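You operate a simulated robot arm through the tools that you are given. There is no shell and no other tool.

Carry out the task below with a simulated two-armed robot. There is one attempt and no reset: what you move stays moved.

Task
Salt the beans in the pickle crock till they are white, and lid the crock.
Fine: no heap of salt; small wooden scoop back; grey crock lid rests on the bench meanwhile. Set down upright: small wooden scoop.

It is judged by the outcome, as a careful person would: the job done as asked, and still so three seconds after it is handed in. It fails if anything else is knocked over, pushed out of place, dropped, spilled or broken. A push-on lid holds only when it is set on centred and level and pressed home; a screw cap is set on level and turned clockwise until tight.

Robot
Two 7-joint arms with fingered hands on one trunk that stands fixed in place. Base frame: the origin is at the foot of the trunk, x ahead of it, y to its left, z up. Lengths are in m, angles in rad, forces in N, time in s.
The left shoulder is at [0.06, 0.166, 0.976], the right one opposite. With the tool pointing down near the work surface each hand reaches from about 0.34 to 0.86 m from the base axis, measured 20 degrees to its own side. Payload 5 kg a hand.
The tool frame of a hand sits at the grasp point between the pads (the TCP): z along the fingers, y along the line on which they close. The tips reach 0.032 m beyond it. The gripper opens to 0.16 m; its body begins 0.089 m behind the TCP. The gripper is a hand of 3 fingers: y runs from the thumb to the fingers, the wrist lies at [0, 0, -0.267] in the tool frame.
Orientation is that of the tool frame in the base frame, as a unit quaternion [x, y, z, w]. With the fingers straight down and closing along the base's y, the tool's x points along the base's -x, its y along +y and its z along -z.

Tools
- The arms move only by the tool servo_tool. It takes "left_rows", "right_rows" or both (then of equal length, played together; a hand with none holds still); each is a list of rows, each a list of 2 entries, a list of its own where there are three numbers: the shift along the base's x, y, z in m, then the turn, a rotation vector about the base's x, y, z in rad. In form: [[[x, y, z], [ax, ay, az]], ...]. A call has 1 to 20 rows; each row shifts and turns the commanded pose from where the row before left it. Each row takes 0.2 s and may step no farther than 0.05 m and 0.15 rad from the row before; otherwise, the whole call is refused. Where a pose cannot be reached the arm comes as near as it can. A force on the tool above 40 N (or 10 N above the force at the start of the call, whichever is more), or a blocked arm, ends the call early, and 0.2 s more pass. In this call time passes only in rows, and 0.2 s behind the last. The reply holds the time, the measured pose of the TCP, the force on the tool along the base axes, the opening and the grip force, in the units named above and with some noise, with the torque about the TCP (base axes, N m) and any sound that the robot's microphone picked up, and new pictures: "pictures" is both (left out), scene, wrist or none (wrist: the cameras of the hands that moved).
- Cameras (640 x 400 px; columns grow to the right, rows downward): "scene" is now at [0.0543, 0.0015, 1.6272]; the picture's right is [0.01, -1.00, 0.00], its down [-0.63, -0.01, -0.77] and it looks along [0.77, 0.01, -0.63] (base axes); focal length 336 px, centre (320, 200). "left" rides on the left gripper at [-0.065, -0.004, -0.116] in its tool frame; the picture's right is [0.06, -1.00, 0.00], its down [0.87, 0.05, -0.49] and it looks along [0.49, 0.03, 0.87] (tool axes); focal length 261 px, centre (320, 200). "right" rides on the right gripper at [0.065, -0.004, -0.116] in its tool frame; the picture's right is [0.06, 1.00, 0.00], its down [-0.87, 0.05, -0.49] and it looks along [-0.49, 0.03, 0.87] (tool axes); focal length 261 px, centre (320, 200). There is no depth. A picture from a camera that has moved, and an enlarged one, comes with that camera's place and axes in the base frame and with its lens.
- move_column(by): slides the trunk up (or, below 0, down) by that many m; the arms and the scene camera ride with it, the base frame stays. It gives what a move gives, with no picture.
- curl_fingers(finger1, finger2, thumb_bend, hand): sets how far each is bent, from 0 (flat) to 1 (curled in); at 0.3 the hand is open as for a grip, at 0.7 the pads meet at the TCP. One left out holds its place. A second passes; each finger stops where it meets its share of the squeeze, and holds until it gets a number again. It is the only way to open and close the hand. It gives what a move gives, with no picture; readings hold the bend of each and the force on the fingers (four entries, about 0 where the hand has none), thumb and palm.
- turn_head(pan, tilt): turns the head with the scene camera to pan (to the left, within 1.501 rad either way) and tilt (down, from -0.506 to 1.204), counted from straight ahead of the robot. It gives what a move gives, and a new picture of the scene camera.
- enlarge(camera, box): a new picture of the part [left, top, right, bottom] of that camera's present view, enlarged. The clock stands still meanwhile.
- close_job(): hands the job in; it is judged then, once.

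Places have to be worked out from the pictures, the camera data and where the tool is seen. Open the grippers and draw the arms clear of the work before you hand the job in, unless the task says otherwise.

The tools are called after ">>>" as name(argument=value, ...) on one line, values as JSON. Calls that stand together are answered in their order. servo_tool: Moves the arms, as the interface text tells. Its arguments: {"type":"object","properties":{"left_rows":{"type":"array"},"right_rows":{"type":"array"},"pictures":{"type":"string","enum":["both","scene","wrist","none"]}},"required":[]} The other tools are called the same way: move_column (by) moves the trunk up or down; curl_fingers (finger1, finger2, thumb_bend, hand) moves the fingers one by one; turn_head (pan, tilt) turns the head that bears the scene camera; enlarge (camera, box) takes an enlarged picture of a part of a camera's view; close_job () hands the job in.

At the start:

```text
clock: 0.0
left_position: [0.5705, 0.2133, 1.2527]
left_ee_rot: [0.001, 1.0, 0.0, 0.0]
left_contact_force: [0.5, 0.8, 0.5]
left_ft_torque: [0.0, -0.01, -0.02]
left_grip_width: 0.1601
left_grasp_force: 0.2
left_shape: jaw
left_bend: [0.3, 0.3, 0.3]
left_finger forces: [0.1, 0.0, 0.0, 0.0, 0.0, 0.0]
right_position: [0.4812, -0.2276, 1.2612]
right_ee_rot: [0.0, 1.0, 0.0, -0.001]
right_contact_force: [0.0, 1.0, 0.1]
right_ft_torque: [-0.03, -0.02, -0.01]
right_grip_width: 0.1602
right_grasp_force: 0.0
right_shape: jaw
right_bend: [0.3, 0.3, 0.3]
right_finger forces: [0.0, 0.1, 0.1, 0.1, 0.0, 0.0]
trunk travel left (down, up): [-0.525, 0.065]
head pan, tilt (commanded): [0.009, 0.686]
```

scene: 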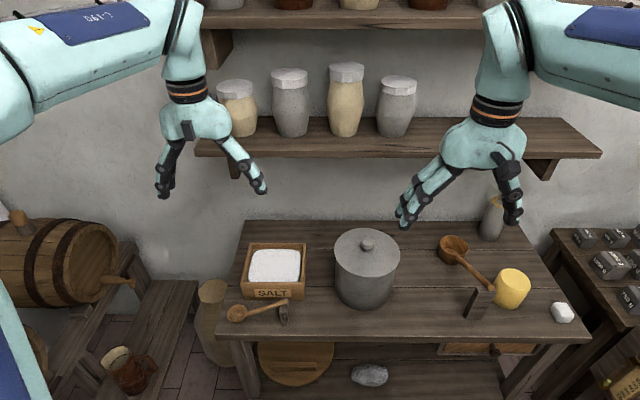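
right: 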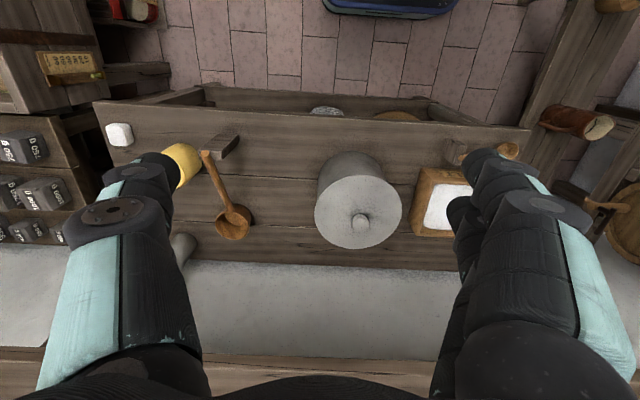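
left: 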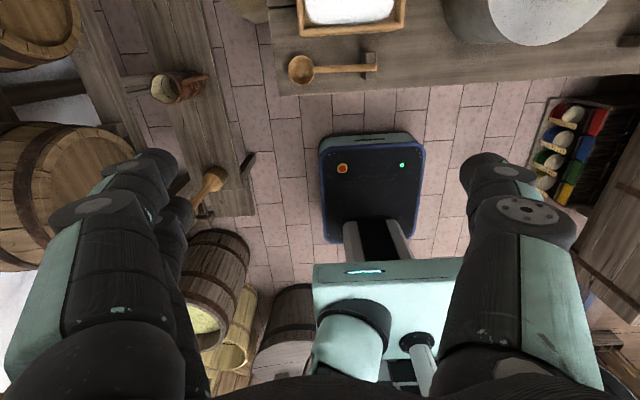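

The scene shows a salt box with a small wooden scoop on a rest to the left, the lidded grey crock in the middle, and a larger ladle to the right. I enlarge those areas to work out positions.

>>> enlarge(camera="scene", box=[210, 210, 410, 335])

>>> enlarge(camera="scene", box=[400, 200, 600, 325])

>>> enlarge(camera="right", box=[80, 80, 560, 280])

>>> enlarge(camera="left", box=[260, 0, 640, 110])

```text
3.20 times, centred on (310, 272) of scene
camera zoom: at [0.0543, 0.0015, 1.6272], right [0.01, -1.0, 0.0], down [-0.63, -0.01, -0.77], along [0.77, 0.01, -0.63], focal length 1074 px, centre (352, -32)
```

zoom: 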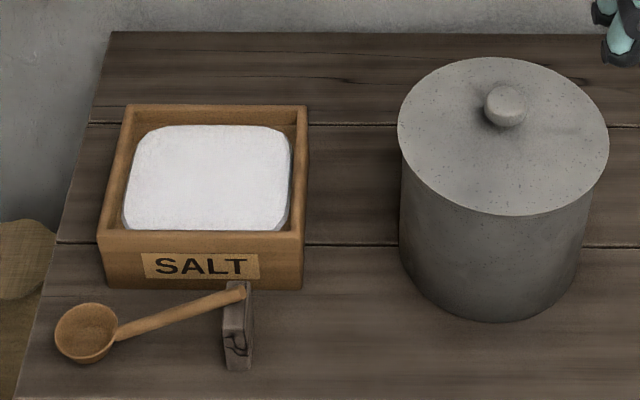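

```text
3.20 times, centred on (500, 262) of scene
camera zoom: at [0.0543, 0.0015, 1.6272], right [0.01, -1.0, 0.0], down [-0.63, -0.01, -0.77], along [0.77, 0.01, -0.63], focal length 1074 px, centre (-256, 0)
```

zoom: 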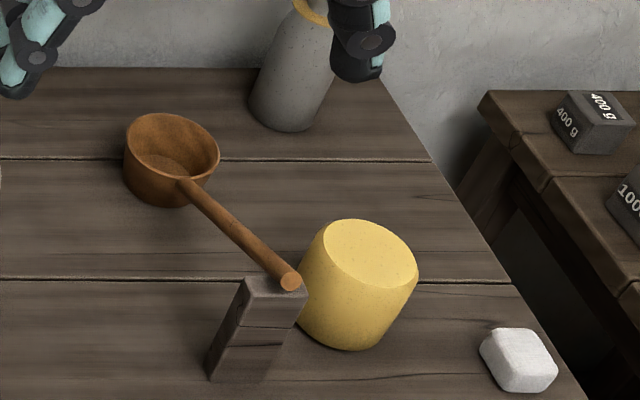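

```text
1.33 times, centred on (320, 180) of right
camera zoom: at [0.4163, -0.2325, 1.3761], right [-0.06, 1.0, 0.0], down [0.87, 0.05, 0.49], along [0.49, 0.03, -0.87], focal length 348 px, centre (320, 227)
```

zoom: 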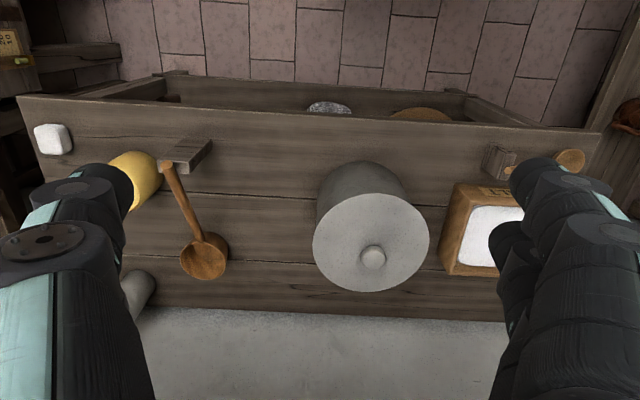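

```text
1.68 times, centred on (450, 55) of left
camera zoom: at [0.6349, 0.2082, 1.3657], right [-0.06, -1.0, 0.0], down [-0.87, 0.05, 0.49], along [-0.49, 0.03, -0.87], focal length 439 px, centre (101, 444)
```

zoom: 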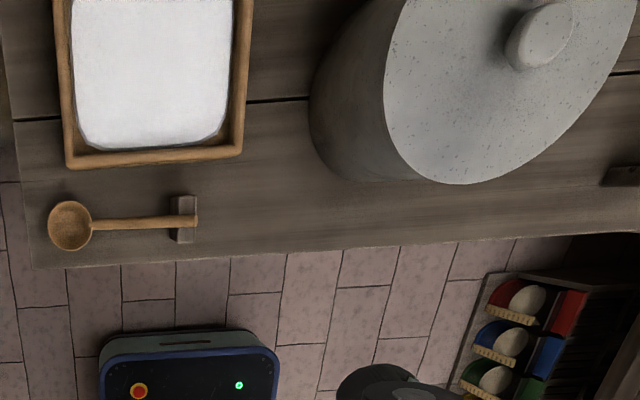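

From the scene and left views I get: scoop bowl about (0.606, 0.250, 0.743), handle end about (0.605, 0.103, 0.810), lid knob about (0.72, -0.131, 0.92), bench top about 0.72. I'll bring the right hand over the knob, still high up, for a closer look.

>>> servo_tool(right_rows=[[[0.034, 0.014, -0.02], [0, 0, 0]], [[0.034, 0.014, -0.02], [0, 0, 0]], [[0.034, 0.014, -0.02], [0, 0, 0]], [[0.034, 0.014, -0.02], [0, 0, 0]], [[0.034, 0.014, -0.02], [0, 0, 0]], [[0.034, 0.014, -0.02], [0, 0, 0]], [[0.034, 0.013, -0.02], [0, 0, 0]]], pictures="both")

```text
clock: 1.6
left_position: [0.5726, 0.2131, 1.2516]
left_ee_rot: [0.0, 1.0, 0.0, -0.001]
left_contact_force: [-0.4, 0.3, -0.4]
left_ft_torque: [0.02, 0.02, 0.0]
left_grip_width: 0.1599
left_grasp_force: 0.2
left_shape: jaw
left_bend: [0.3, 0.3, 0.3]
left_finger forces: [0.0, 0.1, 0.0, 0.1, 0.0, 0.0]
right_position: [0.7201, -0.1313, 1.1186]
right_ee_rot: [0.0, 1.0, 0.0, -0.001]
right_contact_force: [-0.3, 0.6, 0.3]
right_ft_torque: [0.02, 0.03, 0.03]
right_grip_width: 0.1599
right_grasp_force: 0.1
right_shape: jaw
right_bend: [0.3, 0.3, 0.3]
right_finger forces: [0.0, 0.1, 0.0, 0.1, 0.0, 0.0]
trunk travel left (down, up): [-0.525, 0.065]
head pan, tilt (commanded): [0.009, 0.686]
camera scene: at [0.0559, 0.0022, 1.6272], right [0.01, -1.0, 0.0], down [-0.63, -0.01, -0.77], along [0.77, 0.01, -0.63], focal length 336 px, centre (320, 200)
camera right: at [0.6558, -0.134, 1.2354], right [-0.06, 1.0, 0.0], down [0.87, 0.05, 0.49], along [0.49, 0.03, -0.87], focal length 261 px, centre (320, 200)
```

scene: 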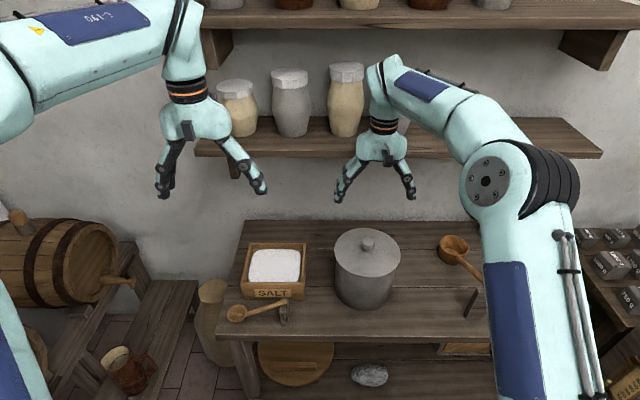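
right: 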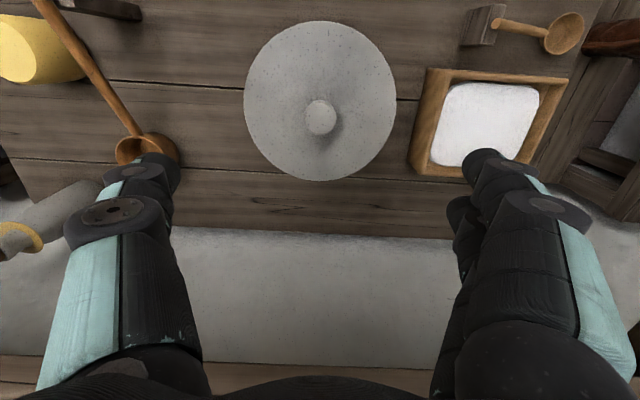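

The knob triangulates to about (0.722, -0.129, 0.914). I'll look closer at the lid's rim and knob, and at the scoop and box, before descending.

>>> enlarge(camera="right", box=[220, 10, 420, 200])

>>> enlarge(camera="right", box=[400, 0, 600, 180])

>>> enlarge(camera="scene", box=[320, 215, 420, 315])

```text
2.11 times, centred on (320, 105) of right
camera zoom: at [0.6558, -0.134, 1.2354], right [-0.06, 1.0, 0.0], down [0.87, 0.05, 0.49], along [0.49, 0.03, -0.87], focal length 549 px, centre (320, 400)
```

zoom: 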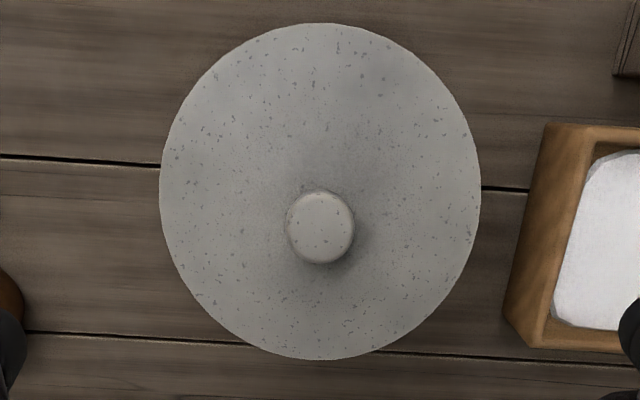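

```text
2.22 times, centred on (500, 90) of right
camera zoom: at [0.6558, -0.134, 1.2354], right [-0.06, 1.0, 0.0], down [0.87, 0.05, 0.49], along [0.49, 0.03, -0.87], focal length 579 px, centre (-80, 444)
```

zoom: 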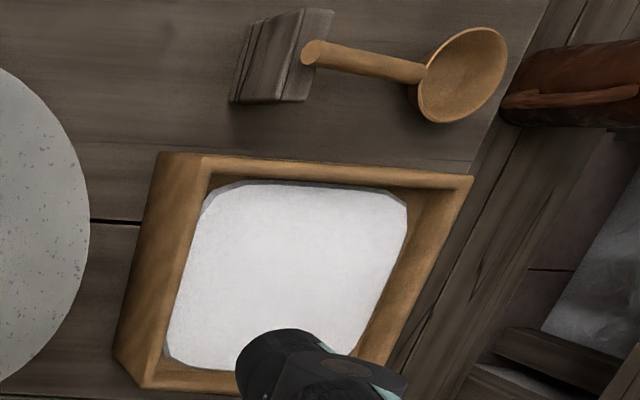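

```text
4.00 times, centred on (370, 265) of scene
camera zoom: at [0.0559, 0.0022, 1.6272], right [0.01, -1.0, 0.0], down [-0.63, -0.01, -0.77], along [0.77, 0.01, -0.63], focal length 1342 px, centre (120, -60)
```

zoom: 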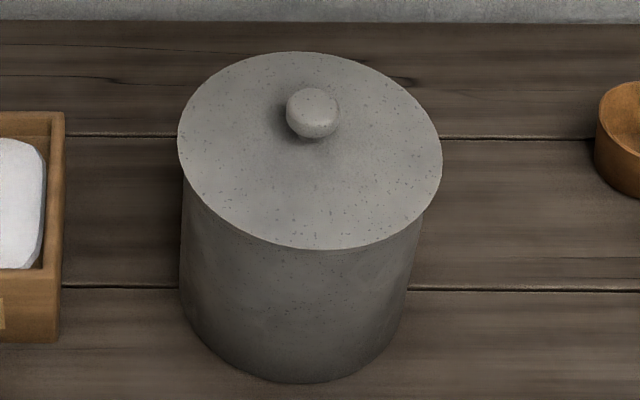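

The lid top is at about z 0.891, radius about 0.097, centred near (0.722, -0.129); the knob top is near 0.926. I'll lower the open right hand around the knob, stopping the TCP at about 0.93.

>>> servo_tool(right_rows=[[[0.001, 0.001, -0.04], [0, 0, 0]], [[0.001, 0.001, -0.04], [0, 0, 0]], [[0.0, 0.0, -0.04], [0, 0, 0]], [[0, 0, -0.04], [0, 0, 0]], [[0, 0, -0.026], [0, 0, 0]]], pictures="both")

```text
clock: 2.8
left_position: [0.5707, 0.2131, 1.2512]
left_ee_rot: [0.0, 1.0, 0.001, 0.0]
left_contact_force: [-0.4, -0.4, 1.1]
left_ft_torque: [-0.01, 0.0, 0.03]
left_grip_width: 0.1599
left_grasp_force: 0.1
left_shape: jaw
left_bend: [0.3, 0.3, 0.3]
left_finger forces: [0.0, 0.0, 0.0, 0.0, 0.0, 0.0]
right_position: [0.7195, -0.1297, 0.9336]
right_ee_rot: [0.0, 1.0, 0.0, 0.0]
right_contact_force: [-1.0, 0.6, -0.6]
right_ft_torque: [-0.06, 0.0, -0.03]
right_grip_width: 0.1597
right_grasp_force: 0.2
right_shape: jaw
right_bend: [0.3, 0.3, 0.3]
right_finger forces: [0.0, 0.0, 0.0, 0.0, 0.0, 0.0]
trunk travel left (down, up): [-0.525, 0.065]
head pan, tilt (commanded): [0.009, 0.686]
camera scene: at [0.0548, 0.0015, 1.6272], right [0.01, -1.0, 0.0], down [-0.63, -0.01, -0.77], along [0.77, 0.01, -0.63], focal length 336 px, centre (320, 200)
camera right: at [0.6557, -0.1342, 1.0497], right [-0.06, 1.0, 0.0], down [0.87, 0.05, 0.49], along [0.49, 0.03, -0.87], focal length 261 px, centre (320, 200)
```

scene: 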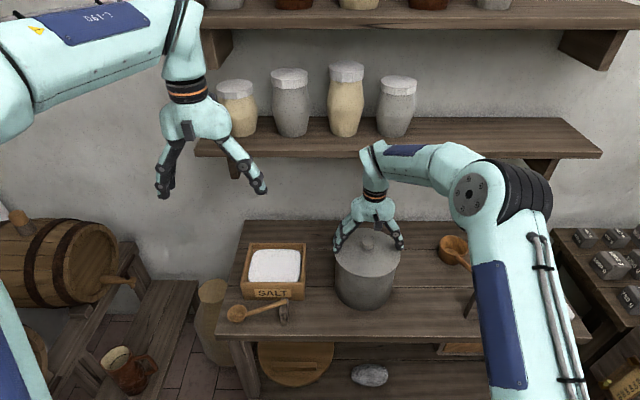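
right: 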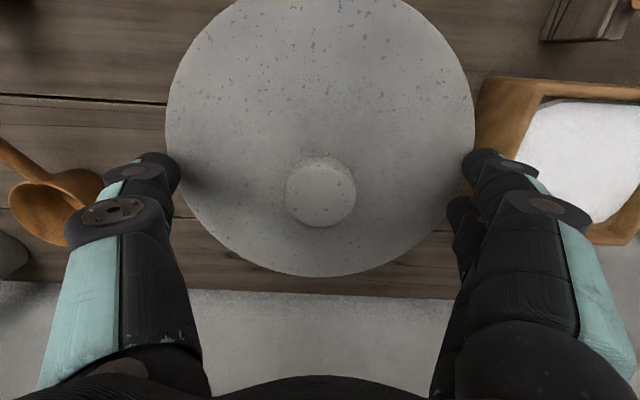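

The knob sits essentially at the TCP, about 3–4 mm farther in x. I make that small correction, lower a few millimetres, then close the fingers on the knob.

>>> servo_tool(right_rows=[[[0.003, 0.0, -0.005], [0, 0, 0]]], pictures="none")

>>> curl_fingers(hand="right", finger1=0.7, finger2=0.7, thumb_bend=0.7)

>>> enlarge(camera="right", box=[120, 0, 520, 300])

```text
clock: 3.2
left_position: [0.5705, 0.213, 1.2508]
left_ee_rot: [0.0, 1.0, 0.0, 0.0]
left_contact_force: [0.6, -0.6, 0.2]
left_ft_torque: [0.0, 0.02, 0.0]
left_grip_width: 0.1599
left_grasp_force: 0.1
left_shape: jaw
left_bend: [0.3, 0.3, 0.3]
left_finger forces: [0.1, 0.0, 0.0, 0.0, 0.0, 0.0]
right_position: [0.7232, -0.1301, 0.929]
right_ee_rot: [0.0, 1.0, 0.001, 0.0]
right_contact_force: [0.3, -0.2, 0.6]
right_ft_torque: [0.01, -0.02, 0.01]
right_grip_width: 0.16
right_grasp_force: 0.1
right_shape: jaw
right_bend: [0.3, 0.3, 0.3]
right_finger forces: [0.1, 0.1, 0.0, 0.0, 0.0, 0.0]
trunk travel left (down, up): [-0.525, 0.065]
head pan, tilt (commanded): [0.009, 0.686]
```

```text
clock: 4.2
left_position: [0.57, 0.2122, 1.2531]
left_ee_rot: [0.0, 1.0, 0.0, 0.002]
left_contact_force: [-0.5, 0.7, 0.9]
left_ft_torque: [0.04, -0.02, 0.02]
left_grip_width: 0.1599
left_grasp_force: 0.1
left_shape: jaw
left_bend: [0.3, 0.3, 0.3]
left_finger forces: [0.0, 0.0, 0.0, 0.0, 0.0, 0.0]
right_position: [0.723, -0.1296, 0.9315]
right_ee_rot: [0.0, 1.0, 0.001, 0.003]
right_contact_force: [2.5, -3.2, 37.0]
right_ft_torque: [-0.75, 0.2, -0.02]
right_grip_width: 0.0281
right_grasp_force: 30.7
right_shape: fingers
right_bend: [0.68, 0.67, 0.69]
right_finger forces: [17.5, 2.9, 0.0, 0.0, 40.5, 0.1]
trunk travel left (down, up): [-0.525, 0.065]
head pan, tilt (commanded): [0.009, 0.686]
```

```text
1.33 times, centred on (320, 150) of right
camera zoom: at [0.6576, -0.1343, 1.0482], right [-0.06, 1.0, 0.0], down [0.87, 0.05, 0.5], along [0.5, 0.03, -0.87], focal length 348 px, centre (320, 267)
```

zoom: 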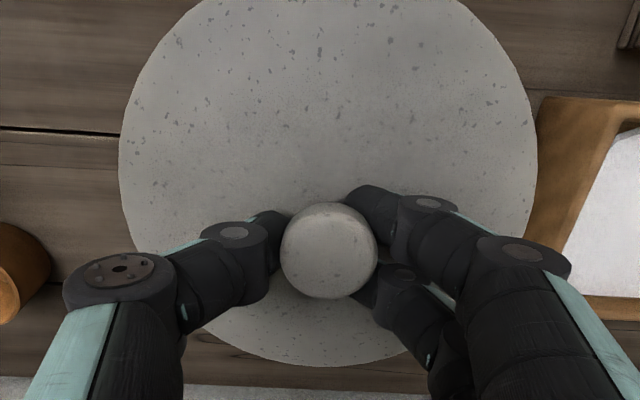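

The grip has closed with the fingertips pressing on the lid (37 N up). I'll ease up a few millimetres and see whether the knob is held.

>>> servo_tool(right_rows=[[[0, 0, 0.003], [0, 0, 0]], [[0, 0, 0.003], [0, 0, 0]]], pictures="wrist")

```text
clock: 4.8
left_position: [0.5701, 0.2129, 1.2504]
left_ee_rot: [-0.001, 1.0, 0.0, 0.0]
left_contact_force: [-0.2, -0.2, 0.6]
left_ft_torque: [-0.02, -0.04, -0.04]
left_grip_width: 0.1598
left_grasp_force: 0.0
left_shape: jaw
left_bend: [0.3, 0.3, 0.3]
left_finger forces: [0.0, 0.1, 0.0, 0.0, 0.0, 0.0]
right_position: [0.7225, -0.1305, 0.9327]
right_ee_rot: [0.0, 1.0, -0.001, -0.002]
right_contact_force: [5.6, -3.5, 6.6]
right_ft_torque: [-0.38, -0.17, 0.06]
right_grip_width: 0.028
right_grasp_force: 18.4
right_shape: fingers
right_bend: [0.67, 0.67, 0.69]
right_finger forces: [9.2, 3.3, 0.0, 0.0, 24.1, 0.0]
trunk travel left (down, up): [-0.525, 0.065]
head pan, tilt (commanded): [0.009, 0.686]
camera right: at [0.6587, -0.134, 1.0493], right [-0.06, 1.0, 0.0], down [0.87, 0.06, 0.49], along [0.49, 0.03, -0.87], focal length 261 px, centre (320, 200)
```

right: 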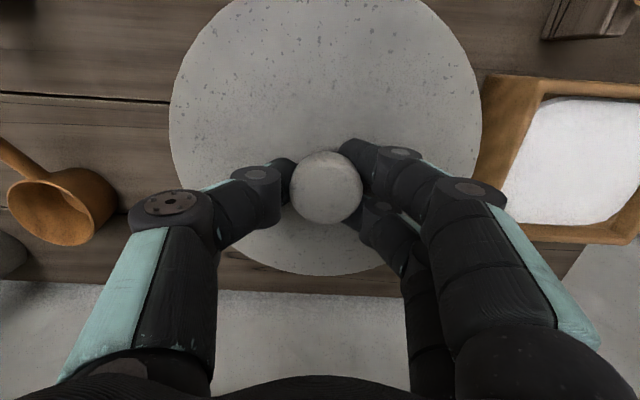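

The upward force is now small and the thumb and two fingers surround the knob. I tighten the grip, then lift straight up in small steps.

>>> curl_fingers(hand="right", finger1=0.78, finger2=0.78, thumb_bend=0.78)

>>> servo_tool(right_rows=[[[0, 0, 0.005], [0, 0, 0]], [[0, 0, 0.005], [0, 0, 0]], [[0, 0, 0.01], [0, 0, 0]]], pictures="both")

```text
clock: 5.8
left_position: [0.5704, 0.2121, 1.251]
left_ee_rot: [0.0, 1.0, 0.0, 0.0]
left_contact_force: [-0.3, -0.8, -0.1]
left_ft_torque: [0.01, -0.01, 0.0]
left_grip_width: 0.16
left_grasp_force: 0.1
left_shape: jaw
left_bend: [0.3, 0.3, 0.3]
left_finger forces: [0.0, 0.1, 0.0, 0.0, 0.0, 0.0]
right_position: [0.724, -0.1307, 0.9345]
right_ee_rot: [0.001, 1.0, 0.0, -0.001]
right_contact_force: [-2.8, -6.4, -6.0]
right_ft_torque: [-0.46, 0.2, -0.03]
right_grip_width: 0.0256
right_grasp_force: 32.3
right_shape: fingers
right_bend: [0.7, 0.7, 0.69]
right_finger forces: [13.5, 9.5, 0.0, 0.0, 41.8, 0.0]
trunk travel left (down, up): [-0.525, 0.065]
head pan, tilt (commanded): [0.009, 0.686]
```

```text
clock: 6.6
left_position: [0.5698, 0.2116, 1.2507]
left_ee_rot: [-0.001, 1.0, 0.0, 0.0]
left_contact_force: [-0.1, 0.2, 0.2]
left_ft_torque: [0.04, 0.0, 0.03]
left_grip_width: 0.1599
left_grasp_force: 0.1
left_shape: jaw
left_bend: [0.3, 0.3, 0.3]
left_finger forces: [0.0, 0.0, 0.1, 0.0, 0.0, 0.0]
right_position: [0.7233, -0.1298, 0.9548]
right_ee_rot: [0.0, 1.0, 0.0, -0.001]
right_contact_force: [-0.4, -0.8, -3.7]
right_ft_torque: [0.03, -0.01, 0.04]
right_grip_width: 0.0254
right_grasp_force: 31.8
right_shape: fingers
right_bend: [0.7, 0.7, 0.69]
right_finger forces: [17.2, 8.4, 0.0, 0.0, 38.7, 0.0]
trunk travel left (down, up): [-0.525, 0.065]
head pan, tilt (commanded): [0.009, 0.686]
camera scene: at [0.0544, 0.0011, 1.6272], right [0.01, -1.0, 0.0], down [-0.63, -0.01, -0.77], along [0.77, 0.01, -0.63], focal length 336 px, centre (320, 200)
camera right: at [0.6596, -0.1344, 1.0711], right [-0.06, 1.0, 0.0], down [0.87, 0.05, 0.49], along [0.49, 0.03, -0.87], focal length 261 px, centre (320, 200)
```

scene: 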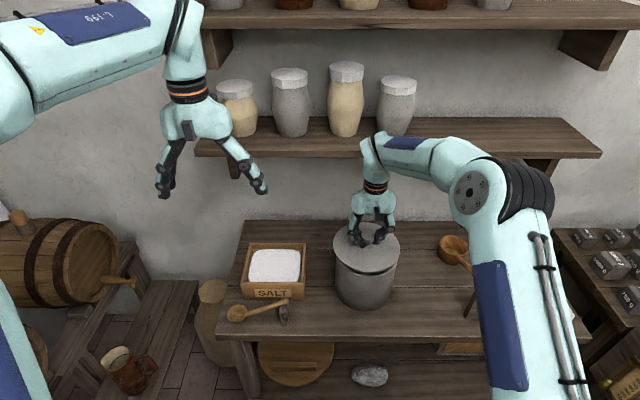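
right: 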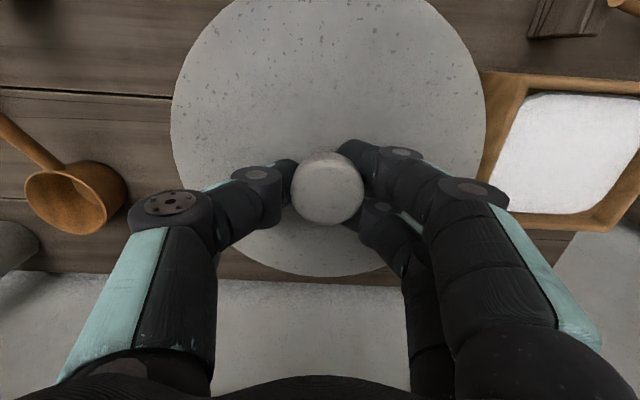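

The lid moved with the hand with only about 3.7 N load. I'll lift it farther and check that it's clear of the crock.

>>> servo_tool(right_rows=[[[0, 0, 0.03], [0, 0, 0]], [[0, 0, 0.03], [0, 0, 0]]], pictures="none")

>>> enlarge(camera="scene", box=[300, 180, 500, 320])

```text
clock: 7.2
left_position: [0.5703, 0.2136, 1.2511]
left_ee_rot: [0.0, 1.0, 0.0, 0.0]
left_contact_force: [-1.0, 0.3, -1.0]
left_ft_torque: [-0.02, 0.01, 0.0]
left_grip_width: 0.1599
left_grasp_force: 0.0
left_shape: jaw
left_bend: [0.3, 0.3, 0.3]
left_finger forces: [0.1, 0.0, 0.1, 0.0, 0.1, 0.0]
right_position: [0.7236, -0.1298, 1.014]
right_ee_rot: [0.0, 1.0, 0.0, -0.001]
right_contact_force: [0.5, 0.0, -3.7]
right_ft_torque: [-0.01, -0.02, 0.02]
right_grip_width: 0.0255
right_grasp_force: 31.7
right_shape: fingers
right_bend: [0.7, 0.7, 0.69]
right_finger forces: [17.4, 8.6, 0.0, 0.0, 38.2, 0.1]
trunk travel left (down, up): [-0.525, 0.065]
head pan, tilt (commanded): [0.009, 0.686]
```

```text
2.86 times, centred on (400, 250) of scene
camera zoom: at [0.0545, 0.0016, 1.6272], right [0.01, -1.0, 0.0], down [-0.63, -0.01, -0.77], along [0.77, 0.01, -0.63], focal length 958 px, centre (91, 57)
```

zoom: 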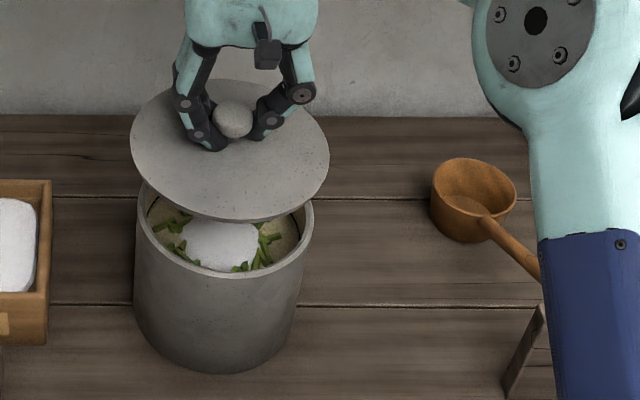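

The lid is clear; there seem to be green beans with something white in the middle inside. I'll carry the lid at height to a free bench spot between the crock and the ladle rest, about (0.665, -0.325).

>>> servo_tool(right_rows=[[[-0.012, -0.038, 0.0], [0, 0, 0]], [[-0.012, -0.04, 0.0], [0, 0, 0]], [[-0.012, -0.04, 0.0], [0, 0, 0]], [[-0.012, -0.039, 0.0], [0, 0, 0]], [[-0.012, -0.039, 0.0], [0, 0, 0]]], pictures="both")

>>> enlarge(camera="scene", box=[320, 190, 520, 330])

>>> enlarge(camera="scene", box=[325, 220, 410, 310])

```text
clock: 8.4
left_position: [0.5688, 0.2102, 1.252]
left_ee_rot: [0.001, 1.0, 0.0, 0.0]
left_contact_force: [-0.4, -0.5, 0.0]
left_ft_torque: [0.02, 0.02, -0.05]
left_grip_width: 0.16
left_grasp_force: 0.0
left_shape: jaw
left_bend: [0.3, 0.3, 0.3]
left_finger forces: [0.1, 0.1, 0.1, 0.0, 0.0, 0.1]
right_position: [0.6641, -0.3262, 1.0125]
right_ee_rot: [0.0, 1.0, 0.0, 0.0]
right_contact_force: [-0.8, -0.1, -4.3]
right_ft_torque: [-0.02, -0.03, -0.01]
right_grip_width: 0.0256
right_grasp_force: 31.3
right_shape: fingers
right_bend: [0.7, 0.7, 0.69]
right_finger forces: [17.3, 8.8, 0.0, 0.1, 37.7, 0.0]
trunk travel left (down, up): [-0.525, 0.065]
head pan, tilt (commanded): [0.009, 0.686]
camera scene: at [0.0542, 0.0, 1.6272], right [0.01, -1.0, 0.0], down [-0.63, -0.01, -0.77], along [0.77, 0.01, -0.63], focal length 336 px, centre (320, 200)
camera right: at [0.5995, -0.3301, 1.1293], right [-0.06, 1.0, 0.0], down [0.87, 0.05, 0.49], along [0.49, 0.03, -0.87], focal length 261 px, centre (320, 200)
```

scene: 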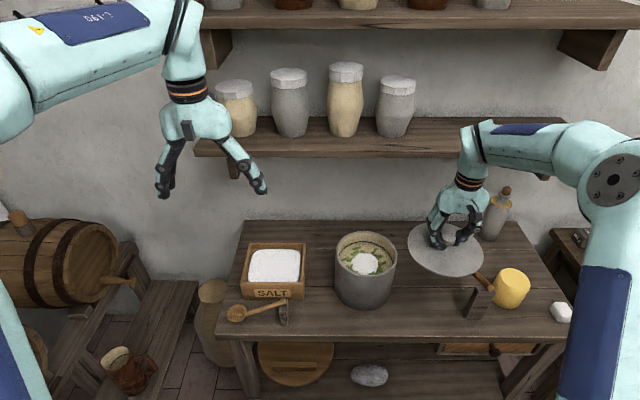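
right: 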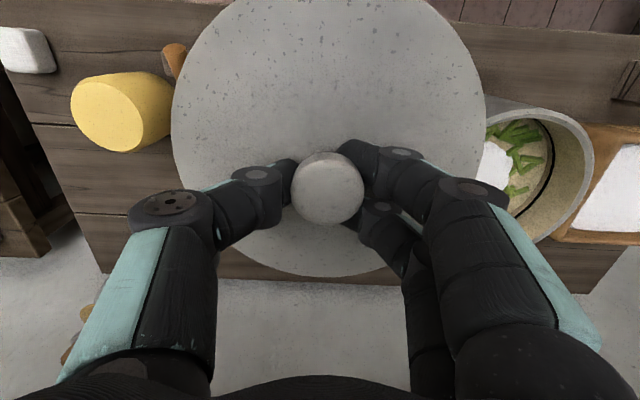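

```text
2.86 times, centred on (420, 260) of scene
camera zoom: at [0.0542, 0.0, 1.6272], right [0.01, -1.0, 0.0], down [-0.63, -0.01, -0.77], along [0.77, 0.01, -0.63], focal length 958 px, centre (34, 29)
```

zoom: 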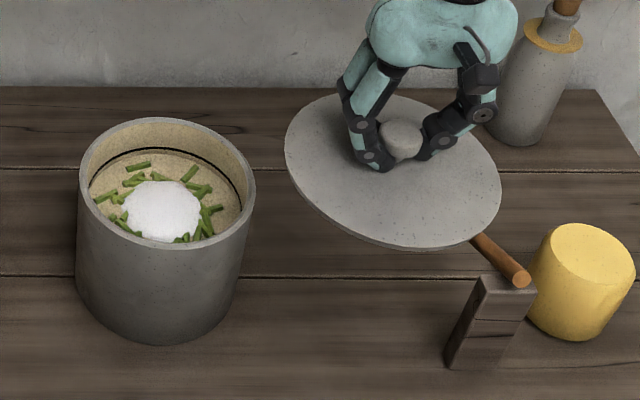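

```text
4.44 times, centred on (368, 265) of scene
camera zoom: at [0.0542, 0.0, 1.6272], right [0.01, -1.0, 0.0], down [-0.63, -0.01, -0.77], along [0.77, 0.01, -0.63], focal length 1491 px, centre (109, -89)
```

zoom: 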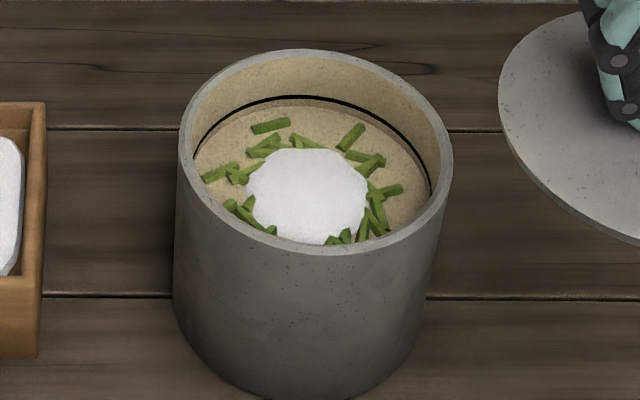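

Inside the crock there are beans with a white patch in the middle, and a black line on the inner wall. I'll move the lid a bit farther from the bench's front edge (to about (0.70, -0.328)) and lower it towards the bench.

>>> servo_tool(right_rows=[[[0.018, -0.001, 0.0], [0, 0, 0]], [[0.018, -0.001, -0.02], [0, 0, 0]], [[0, 0, -0.04], [0, 0, 0]], [[0, 0, -0.04], [0, 0, 0]], [[0, 0, -0.04], [0, 0, 0]], [[0, 0, -0.04], [0, 0, 0]], [[0, 0, -0.02], [0, 0, 0]]], pictures="both")

>>> enlarge(camera="scene", box=[380, 210, 530, 330])

```text
clock: 10.0
left_position: [0.5707, 0.2121, 1.2511]
left_ee_rot: [0.0, 1.0, 0.0, 0.0]
left_contact_force: [-0.3, -0.4, -0.7]
left_ft_torque: [0.02, -0.01, -0.02]
left_grip_width: 0.1598
left_grasp_force: 0.0
left_shape: jaw
left_bend: [0.3, 0.3, 0.3]
left_finger forces: [0.0, 0.0, 0.0, 0.1, 0.0, 0.0]
right_position: [0.6999, -0.3285, 0.814]
right_ee_rot: [0.001, 1.0, 0.0, 0.0]
right_contact_force: [0.1, 0.2, -3.5]
right_ft_torque: [0.02, 0.0, -0.02]
right_grip_width: 0.0254
right_grasp_force: 32.1
right_shape: fingers
right_bend: [0.7, 0.7, 0.69]
right_finger forces: [18.1, 8.7, 0.0, 0.0, 36.8, 0.0]
trunk travel left (down, up): [-0.525, 0.065]
head pan, tilt (commanded): [0.009, 0.686]
camera scene: at [0.0548, 0.0011, 1.6272], right [0.01, -1.0, 0.0], down [-0.63, -0.01, -0.77], along [0.77, 0.01, -0.63], focal length 336 px, centre (320, 200)
camera right: at [0.6357, -0.3327, 0.9295], right [-0.06, 1.0, 0.0], down [0.87, 0.05, 0.49], along [0.49, 0.03, -0.87], focal length 261 px, centre (320, 200)
```

scene: 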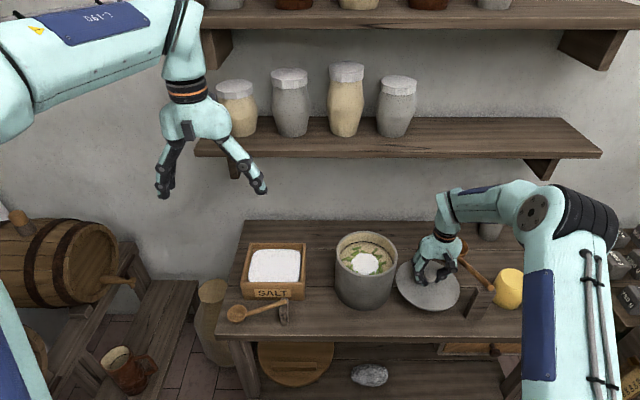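
right: 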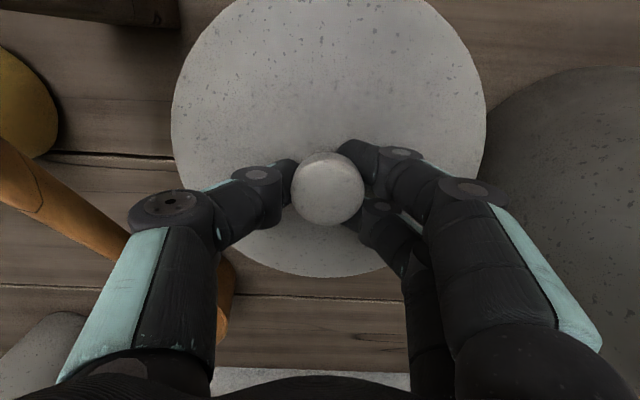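

```text
3.33 times, centred on (455, 270) of scene
camera zoom: at [0.0548, 0.0011, 1.6272], right [0.01, -1.0, 0.0], down [-0.63, -0.01, -0.77], along [0.77, 0.01, -0.63], focal length 1118 px, centre (-130, -33)
```

zoom: 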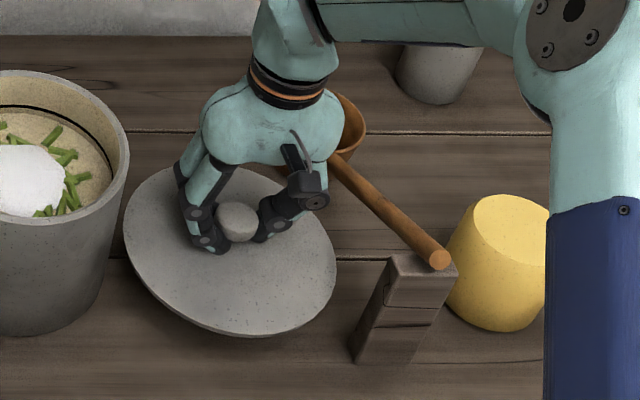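

The lid hangs level about 2–4 cm above the bench, clear of crock and ladle rest. I lower it in small steps to touch down.

>>> servo_tool(right_rows=[[[0, 0, -0.008], [0, 0, 0]], [[0, 0, -0.008], [0, 0, 0]], [[0, 0, -0.006], [0, 0, 0]]], pictures="none")

>>> enlarge(camera="scene", box=[380, 210, 530, 330])

```text
clock: 10.8
left_position: [0.5718, 0.213, 1.2522]
left_ee_rot: [0.0, 1.0, 0.0, 0.0]
left_contact_force: [0.2, -0.7, -1.1]
left_ft_torque: [0.02, 0.02, 0.0]
left_grip_width: 0.16
left_grasp_force: 0.1
left_shape: jaw
left_bend: [0.3, 0.3, 0.3]
left_finger forces: [0.1, 0.0, 0.0, 0.0, 0.0, 0.1]
right_position: [0.6983, -0.3282, 0.7914]
right_ee_rot: [0.0, 1.0, 0.0, 0.0]
right_contact_force: [0.7, 0.0, -4.7]
right_ft_torque: [0.0, 0.0, 0.03]
right_grip_width: 0.0254
right_grasp_force: 32.1
right_shape: fingers
right_bend: [0.7, 0.7, 0.69]
right_finger forces: [18.2, 8.9, 0.1, 0.0, 36.8, 0.1]
trunk travel left (down, up): [-0.525, 0.065]
head pan, tilt (commanded): [0.009, 0.686]
```

```text
3.33 times, centred on (455, 270) of scene
camera zoom: at [0.0548, 0.0012, 1.6272], right [0.01, -1.0, 0.0], down [-0.63, -0.01, -0.77], along [0.77, 0.01, -0.63], focal length 1118 px, centre (-130, -33)
```

zoom: 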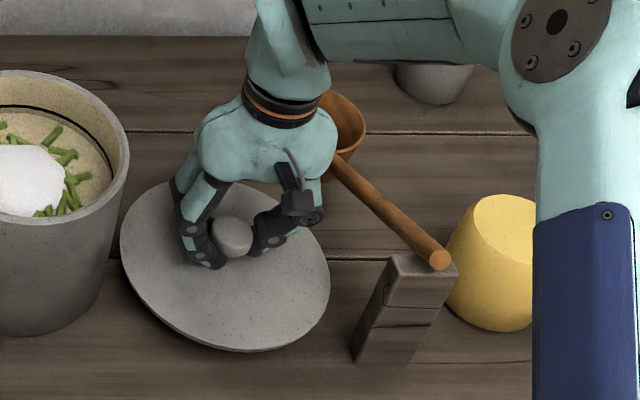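

Still hanging freely at TCP z 0.791. I continue down with finer steps until the load changes.

>>> servo_tool(right_rows=[[[0, 0, -0.004], [0, 0, 0]], [[0, 0, -0.004], [0, 0, 0]], [[0, 0, -0.003], [0, 0, 0]]], pictures="none")

```text
clock: 11.6
left_position: [0.5708, 0.2125, 1.2506]
left_ee_rot: [0.0, 1.0, 0.0, 0.001]
left_contact_force: [0.2, 0.4, 1.0]
left_ft_torque: [0.0, 0.03, 0.0]
left_grip_width: 0.16
left_grasp_force: 0.1
left_shape: jaw
left_bend: [0.3, 0.3, 0.3]
left_finger forces: [0.0, 0.0, 0.1, 0.0, 0.0, 0.1]
right_position: [0.7001, -0.3276, 0.7797]
right_ee_rot: [0.001, 1.0, 0.0, 0.0]
right_contact_force: [-0.1, -0.3, -3.4]
right_ft_torque: [0.0, 0.01, 0.04]
right_grip_width: 0.0251
right_grasp_force: 31.9
right_shape: fingers
right_bend: [0.7, 0.7, 0.69]
right_finger forces: [18.3, 8.9, 0.1, 0.1, 36.8, 0.0]
trunk travel left (down, up): [-0.525, 0.065]
head pan, tilt (commanded): [0.009, 0.686]
```

>>> servo_tool(right_rows=[[[0, 0, -0.003], [0, 0, 0]], [[0, 0, -0.003], [0, 0, 0]]], pictures="none")

```text
clock: 12.2
left_position: [0.5695, 0.2127, 1.2513]
left_ee_rot: [0.0, 1.0, -0.001, 0.0]
left_contact_force: [0.0, -0.1, 0.2]
left_ft_torque: [0.01, -0.02, 0.02]
left_grip_width: 0.1597
left_grasp_force: 0.1
left_shape: jaw
left_bend: [0.3, 0.3, 0.3]
left_finger forces: [0.1, 0.0, 0.0, 0.0, 0.0, 0.1]
right_position: [0.6999, -0.3282, 0.7746]
right_ee_rot: [0.0, 1.0, -0.001, 0.0]
right_contact_force: [-0.3, 0.8, -1.6]
right_ft_torque: [-0.19, 0.15, -0.08]
right_grip_width: 0.0253
right_grasp_force: 33.3
right_shape: fingers
right_bend: [0.7, 0.7, 0.69]
right_finger forces: [19.2, 10.4, 0.0, 0.0, 38.3, 0.0]
trunk travel left (down, up): [-0.525, 0.065]
head pan, tilt (commanded): [0.009, 0.686]
```

The load has started to come off at TCP z 0.775, so the lid is touching the bench. One more 2 mm, then I open the fingers partly.

>>> servo_tool(right_rows=[[[0, 0, -0.002], [0, 0, 0]]], pictures="none")

>>> curl_fingers(hand="right", finger1=0.5, finger2=0.5, thumb_bend=0.5)

>>> enlarge(camera="right", box=[0, 0, 640, 400])

```text
clock: 12.6
left_position: [0.5698, 0.2129, 1.2527]
left_ee_rot: [0.0, 1.0, 0.0, -0.001]
left_contact_force: [0.1, -0.3, -0.2]
left_ft_torque: [-0.02, -0.02, 0.03]
left_grip_width: 0.1598
left_grasp_force: 0.1
left_shape: jaw
left_bend: [0.3, 0.3, 0.3]
left_finger forces: [0.1, 0.0, 0.0, 0.0, 0.0, 0.1]
right_position: [0.7008, -0.3277, 0.7739]
right_ee_rot: [0.0, 1.0, 0.0, 0.001]
right_contact_force: [0.1, 0.4, 7.3]
right_ft_torque: [-0.58, 0.27, -0.06]
right_grip_width: 0.0253
right_grasp_force: 39.7
right_shape: fingers
right_bend: [0.7, 0.7, 0.7]
right_finger forces: [22.0, 11.6, 0.0, 0.0, 45.5, 0.1]
trunk travel left (down, up): [-0.525, 0.065]
head pan, tilt (commanded): [0.009, 0.686]
```

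```text
clock: 13.1
left_position: [0.5689, 0.2117, 1.251]
left_ee_rot: [0.0, 1.0, 0.0, 0.0]
left_contact_force: [0.1, -0.3, -0.7]
left_ft_torque: [0.03, 0.01, -0.06]
left_grip_width: 0.1597
left_grasp_force: 0.0
left_shape: jaw
left_bend: [0.3, 0.3, 0.3]
left_finger forces: [0.1, 0.0, 0.1, 0.1, 0.0, 0.0]
right_position: [0.7054, -0.3245, 0.7802]
right_ee_rot: [0.0, 1.0, 0.0, 0.007]
right_contact_force: [-2.1, 2.5, 17.8]
right_ft_torque: [-0.39, 0.24, -0.06]
right_grip_width: 0.0844
right_grasp_force: 9.1
right_shape: fingers
right_bend: [0.51, 0.5, 0.51]
right_finger forces: [5.0, 0.0, 0.0, 0.0, 13.6, 0.0]
trunk travel left (down, up): [-0.525, 0.065]
head pan, tilt (commanded): [0.009, 0.686]
stopped (right hand): the force on the tool passed its limit at 43 N (the readings are from after the stop); the commanded pose is now the measured one
```

```text
1.00 times, centred on (320, 200) of right (not enlarged: the box is as wide or as high as the picture)
camera zoom: at [0.6389, -0.3304, 0.8959], right [-0.06, 1.0, 0.0], down [0.86, 0.05, 0.5], along [0.5, 0.03, -0.86], focal length 261 px, centre (320, 200)
```

zoom: 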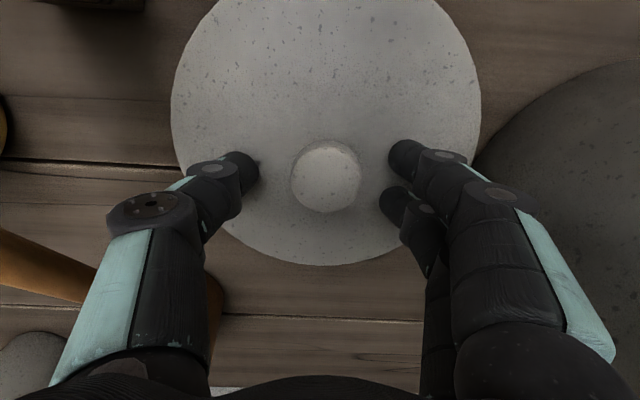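

Opening pushed the fingertips against the lid briefly, but the knob is free and the lid looks flat. I raise the hand and inspect.

>>> servo_tool(right_rows=[[[0, 0, 0.02], [0, 0, 0]], [[0, 0, 0.04], [0, 0, 0]], [[0, 0, 0.04], [0, 0, 0]], [[0, 0, 0.04], [0, 0, 0]], [[0, 0, 0.04], [0, 0, 0]]], pictures="both")

>>> enlarge(camera="scene", box=[320, 210, 520, 330])

```text
clock: 14.3
left_position: [0.5701, 0.2129, 1.252]
left_ee_rot: [0.0, 1.0, -0.001, 0.0]
left_contact_force: [0.1, 0.0, 0.1]
left_ft_torque: [-0.02, 0.02, 0.03]
left_grip_width: 0.1598
left_grasp_force: 0.1
left_shape: jaw
left_bend: [0.3, 0.3, 0.3]
left_finger forces: [0.0, 0.1, 0.0, 0.0, 0.0, 0.1]
right_position: [0.7037, -0.3268, 0.9584]
right_ee_rot: [0.001, 1.0, 0.0, 0.004]
right_contact_force: [-0.1, 0.3, -0.2]
right_ft_torque: [-0.04, 0.01, 0.01]
right_grip_width: 0.0872
right_grasp_force: 0.0
right_shape: fingers
right_bend: [0.5, 0.5, 0.5]
right_finger forces: [0.1, 0.0, 0.0, 0.1, 0.0, 0.0]
trunk travel left (down, up): [-0.525, 0.065]
head pan, tilt (commanded): [0.009, 0.686]
camera scene: at [0.0536, 0.0017, 1.6272], right [0.01, -1.0, 0.0], down [-0.63, -0.01, -0.77], along [0.77, 0.01, -0.63], focal length 336 px, centre (320, 200)
camera right: at [0.6383, -0.3309, 1.0747], right [-0.06, 1.0, 0.0], down [0.86, 0.05, 0.5], along [0.5, 0.03, -0.87], focal length 261 px, centre (320, 200)
```

scene: 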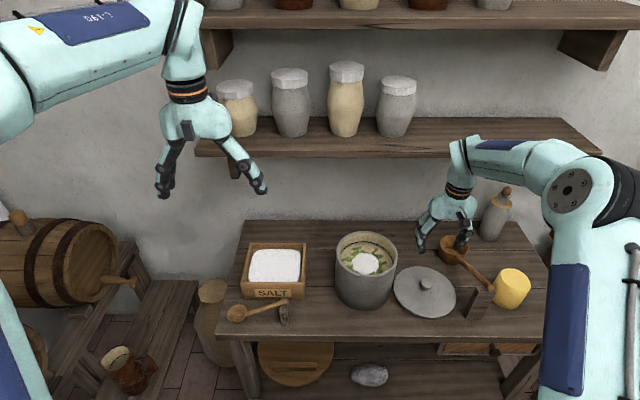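
right: 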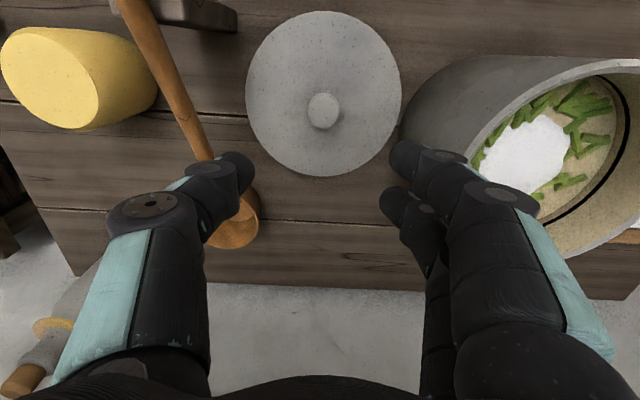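

```text
3.20 times, centred on (420, 270) of scene
camera zoom: at [0.0536, 0.0017, 1.6272], right [0.01, -1.0, 0.0], down [-0.63, -0.01, -0.77], along [0.77, 0.01, -0.63], focal length 1074 px, centre (0, -24)
```

zoom: 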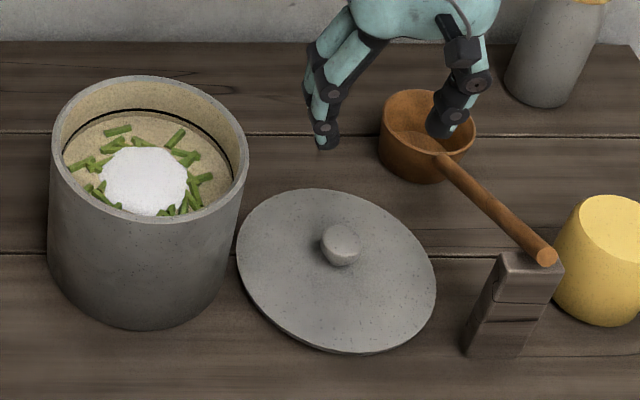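

The lid is flat on the bench, clear of crock and ladle. I'll raise the right hand and look down into the crock with its wrist camera.

>>> servo_tool(right_rows=[[[0, 0, 0.04], [0, 0, 0]], [[0, 0, 0.04], [0, 0, 0]], [[0, 0.04, 0.02], [0, 0, 0]], [[0, 0.045, 0.0], [0, 0, 0]], [[0, 0.045, 0.0], [0, 0, 0]], [[0, 0.045, 0.0], [0, 0, 0]], [[0, 0.022, 0.0], [0, 0, 0]]], pictures="wrist")

>>> enlarge(camera="right", box=[230, 0, 410, 180])

>>> enlarge(camera="right", box=[400, 0, 600, 180])

```text
clock: 15.9
left_position: [0.5705, 0.2134, 1.2515]
left_ee_rot: [0.0, 1.0, 0.001, 0.0]
left_contact_force: [-0.5, -0.2, -0.7]
left_ft_torque: [-0.01, -0.01, 0.01]
left_grip_width: 0.1599
left_grasp_force: 0.1
left_shape: jaw
left_bend: [0.3, 0.3, 0.3]
left_finger forces: [0.1, 0.0, 0.0, 0.0, 0.0, 0.0]
right_position: [0.7044, -0.1279, 1.0576]
right_ee_rot: [0.0, 1.0, 0.001, 0.004]
right_contact_force: [0.7, -0.5, 0.1]
right_ft_torque: [-0.01, 0.02, -0.01]
right_grip_width: 0.0873
right_grasp_force: 0.0
right_shape: fingers
right_bend: [0.5, 0.5, 0.5]
right_finger forces: [0.1, 0.0, 0.0, 0.1, 0.0, 0.0]
trunk travel left (down, up): [-0.525, 0.065]
head pan, tilt (commanded): [0.009, 0.686]
camera right: at [0.6395, -0.1318, 1.1744], right [-0.06, 1.0, 0.0], down [0.86, 0.05, 0.5], along [0.5, 0.03, -0.87], focal length 261 px, centre (320, 200)
```

right: 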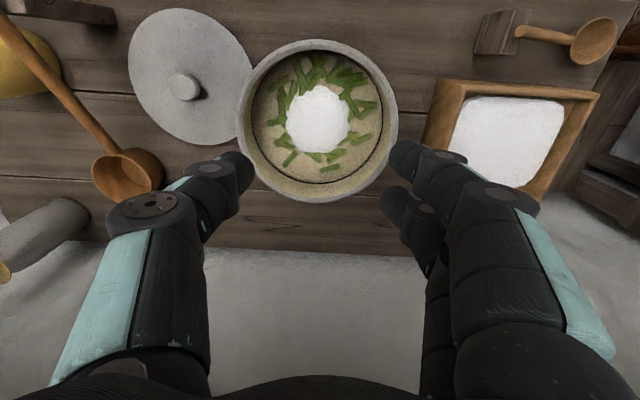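

```text
2.22 times, centred on (320, 90) of right
camera zoom: at [0.6395, -0.1318, 1.1744], right [-0.06, 1.0, 0.0], down [0.86, 0.05, 0.5], along [0.5, 0.03, -0.87], focal length 579 px, centre (320, 444)
```

zoom: 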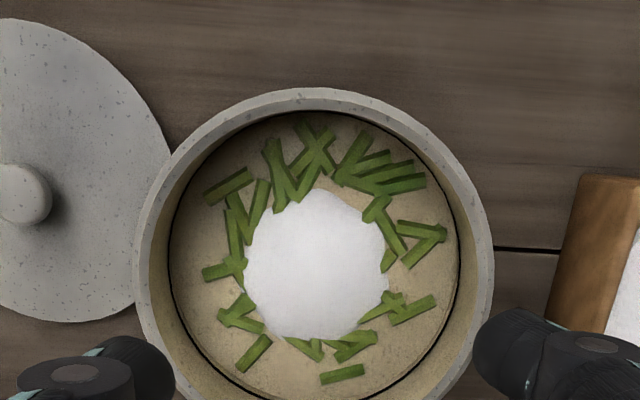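

```text
2.22 times, centred on (500, 90) of right
camera zoom: at [0.6395, -0.1318, 1.1744], right [-0.06, 1.0, 0.0], down [0.86, 0.05, 0.5], along [0.5, 0.03, -0.87], focal length 579 px, centre (-80, 444)
```

zoom: 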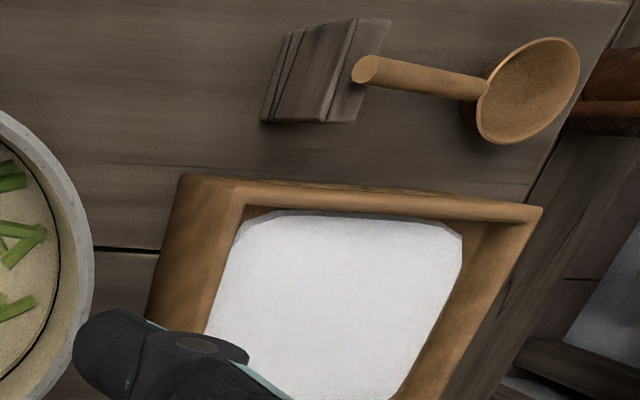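

The crock holds beans on a tan bed with a white patch in the centre. I zoom in further on the interior and on the line around the wall to understand the level.

>>> enlarge(camera="scene", box=[330, 225, 402, 285])

>>> enlarge(camera="right", box=[270, 60, 360, 160])

>>> enlarge(camera="scene", box=[220, 285, 310, 335])

```text
6.67 times, centred on (366, 255) of scene
camera zoom: at [0.0542, 0.0019, 1.6272], right [0.01, -1.0, 0.0], down [-0.63, -0.01, -0.77], along [0.77, 0.01, -0.63], focal length 2236 px, centre (13, -167)
```

zoom: 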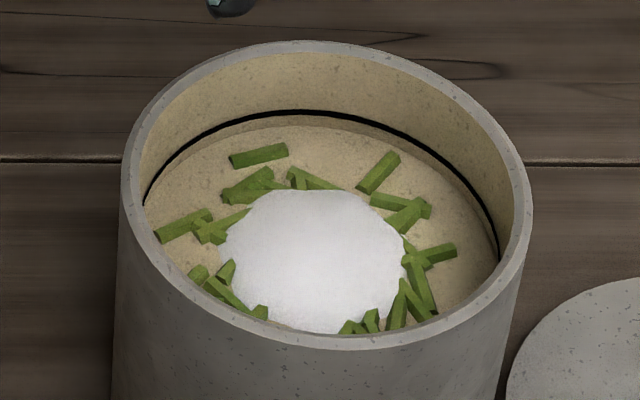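

```text
4.00 times, centred on (315, 110) of right
camera zoom: at [0.6395, -0.1318, 1.1744], right [-0.06, 1.0, 0.0], down [0.86, 0.05, 0.5], along [0.5, 0.03, -0.87], focal length 1043 px, centre (340, 560)
```

zoom: 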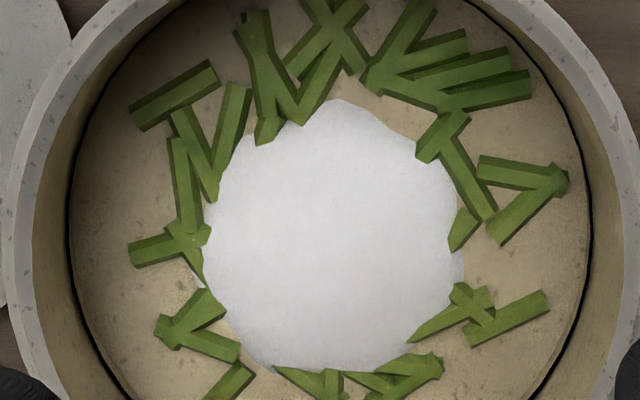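

```text
7.11 times, centred on (265, 310) of scene
camera zoom: at [0.0542, 0.0019, 1.6272], right [0.01, -1.0, 0.0], down [-0.63, -0.01, -0.77], along [0.77, 0.01, -0.63], focal length 2386 px, centre (711, -582)
```

zoom: 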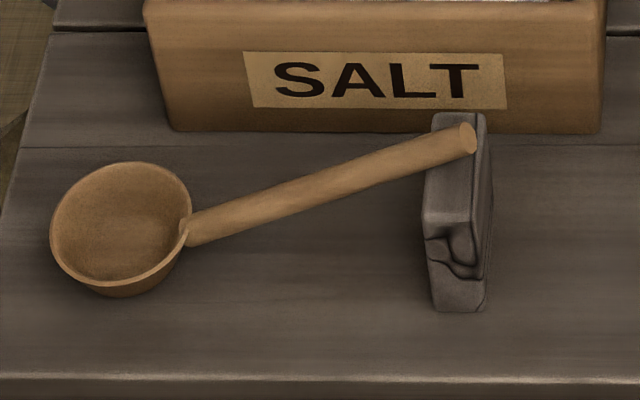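

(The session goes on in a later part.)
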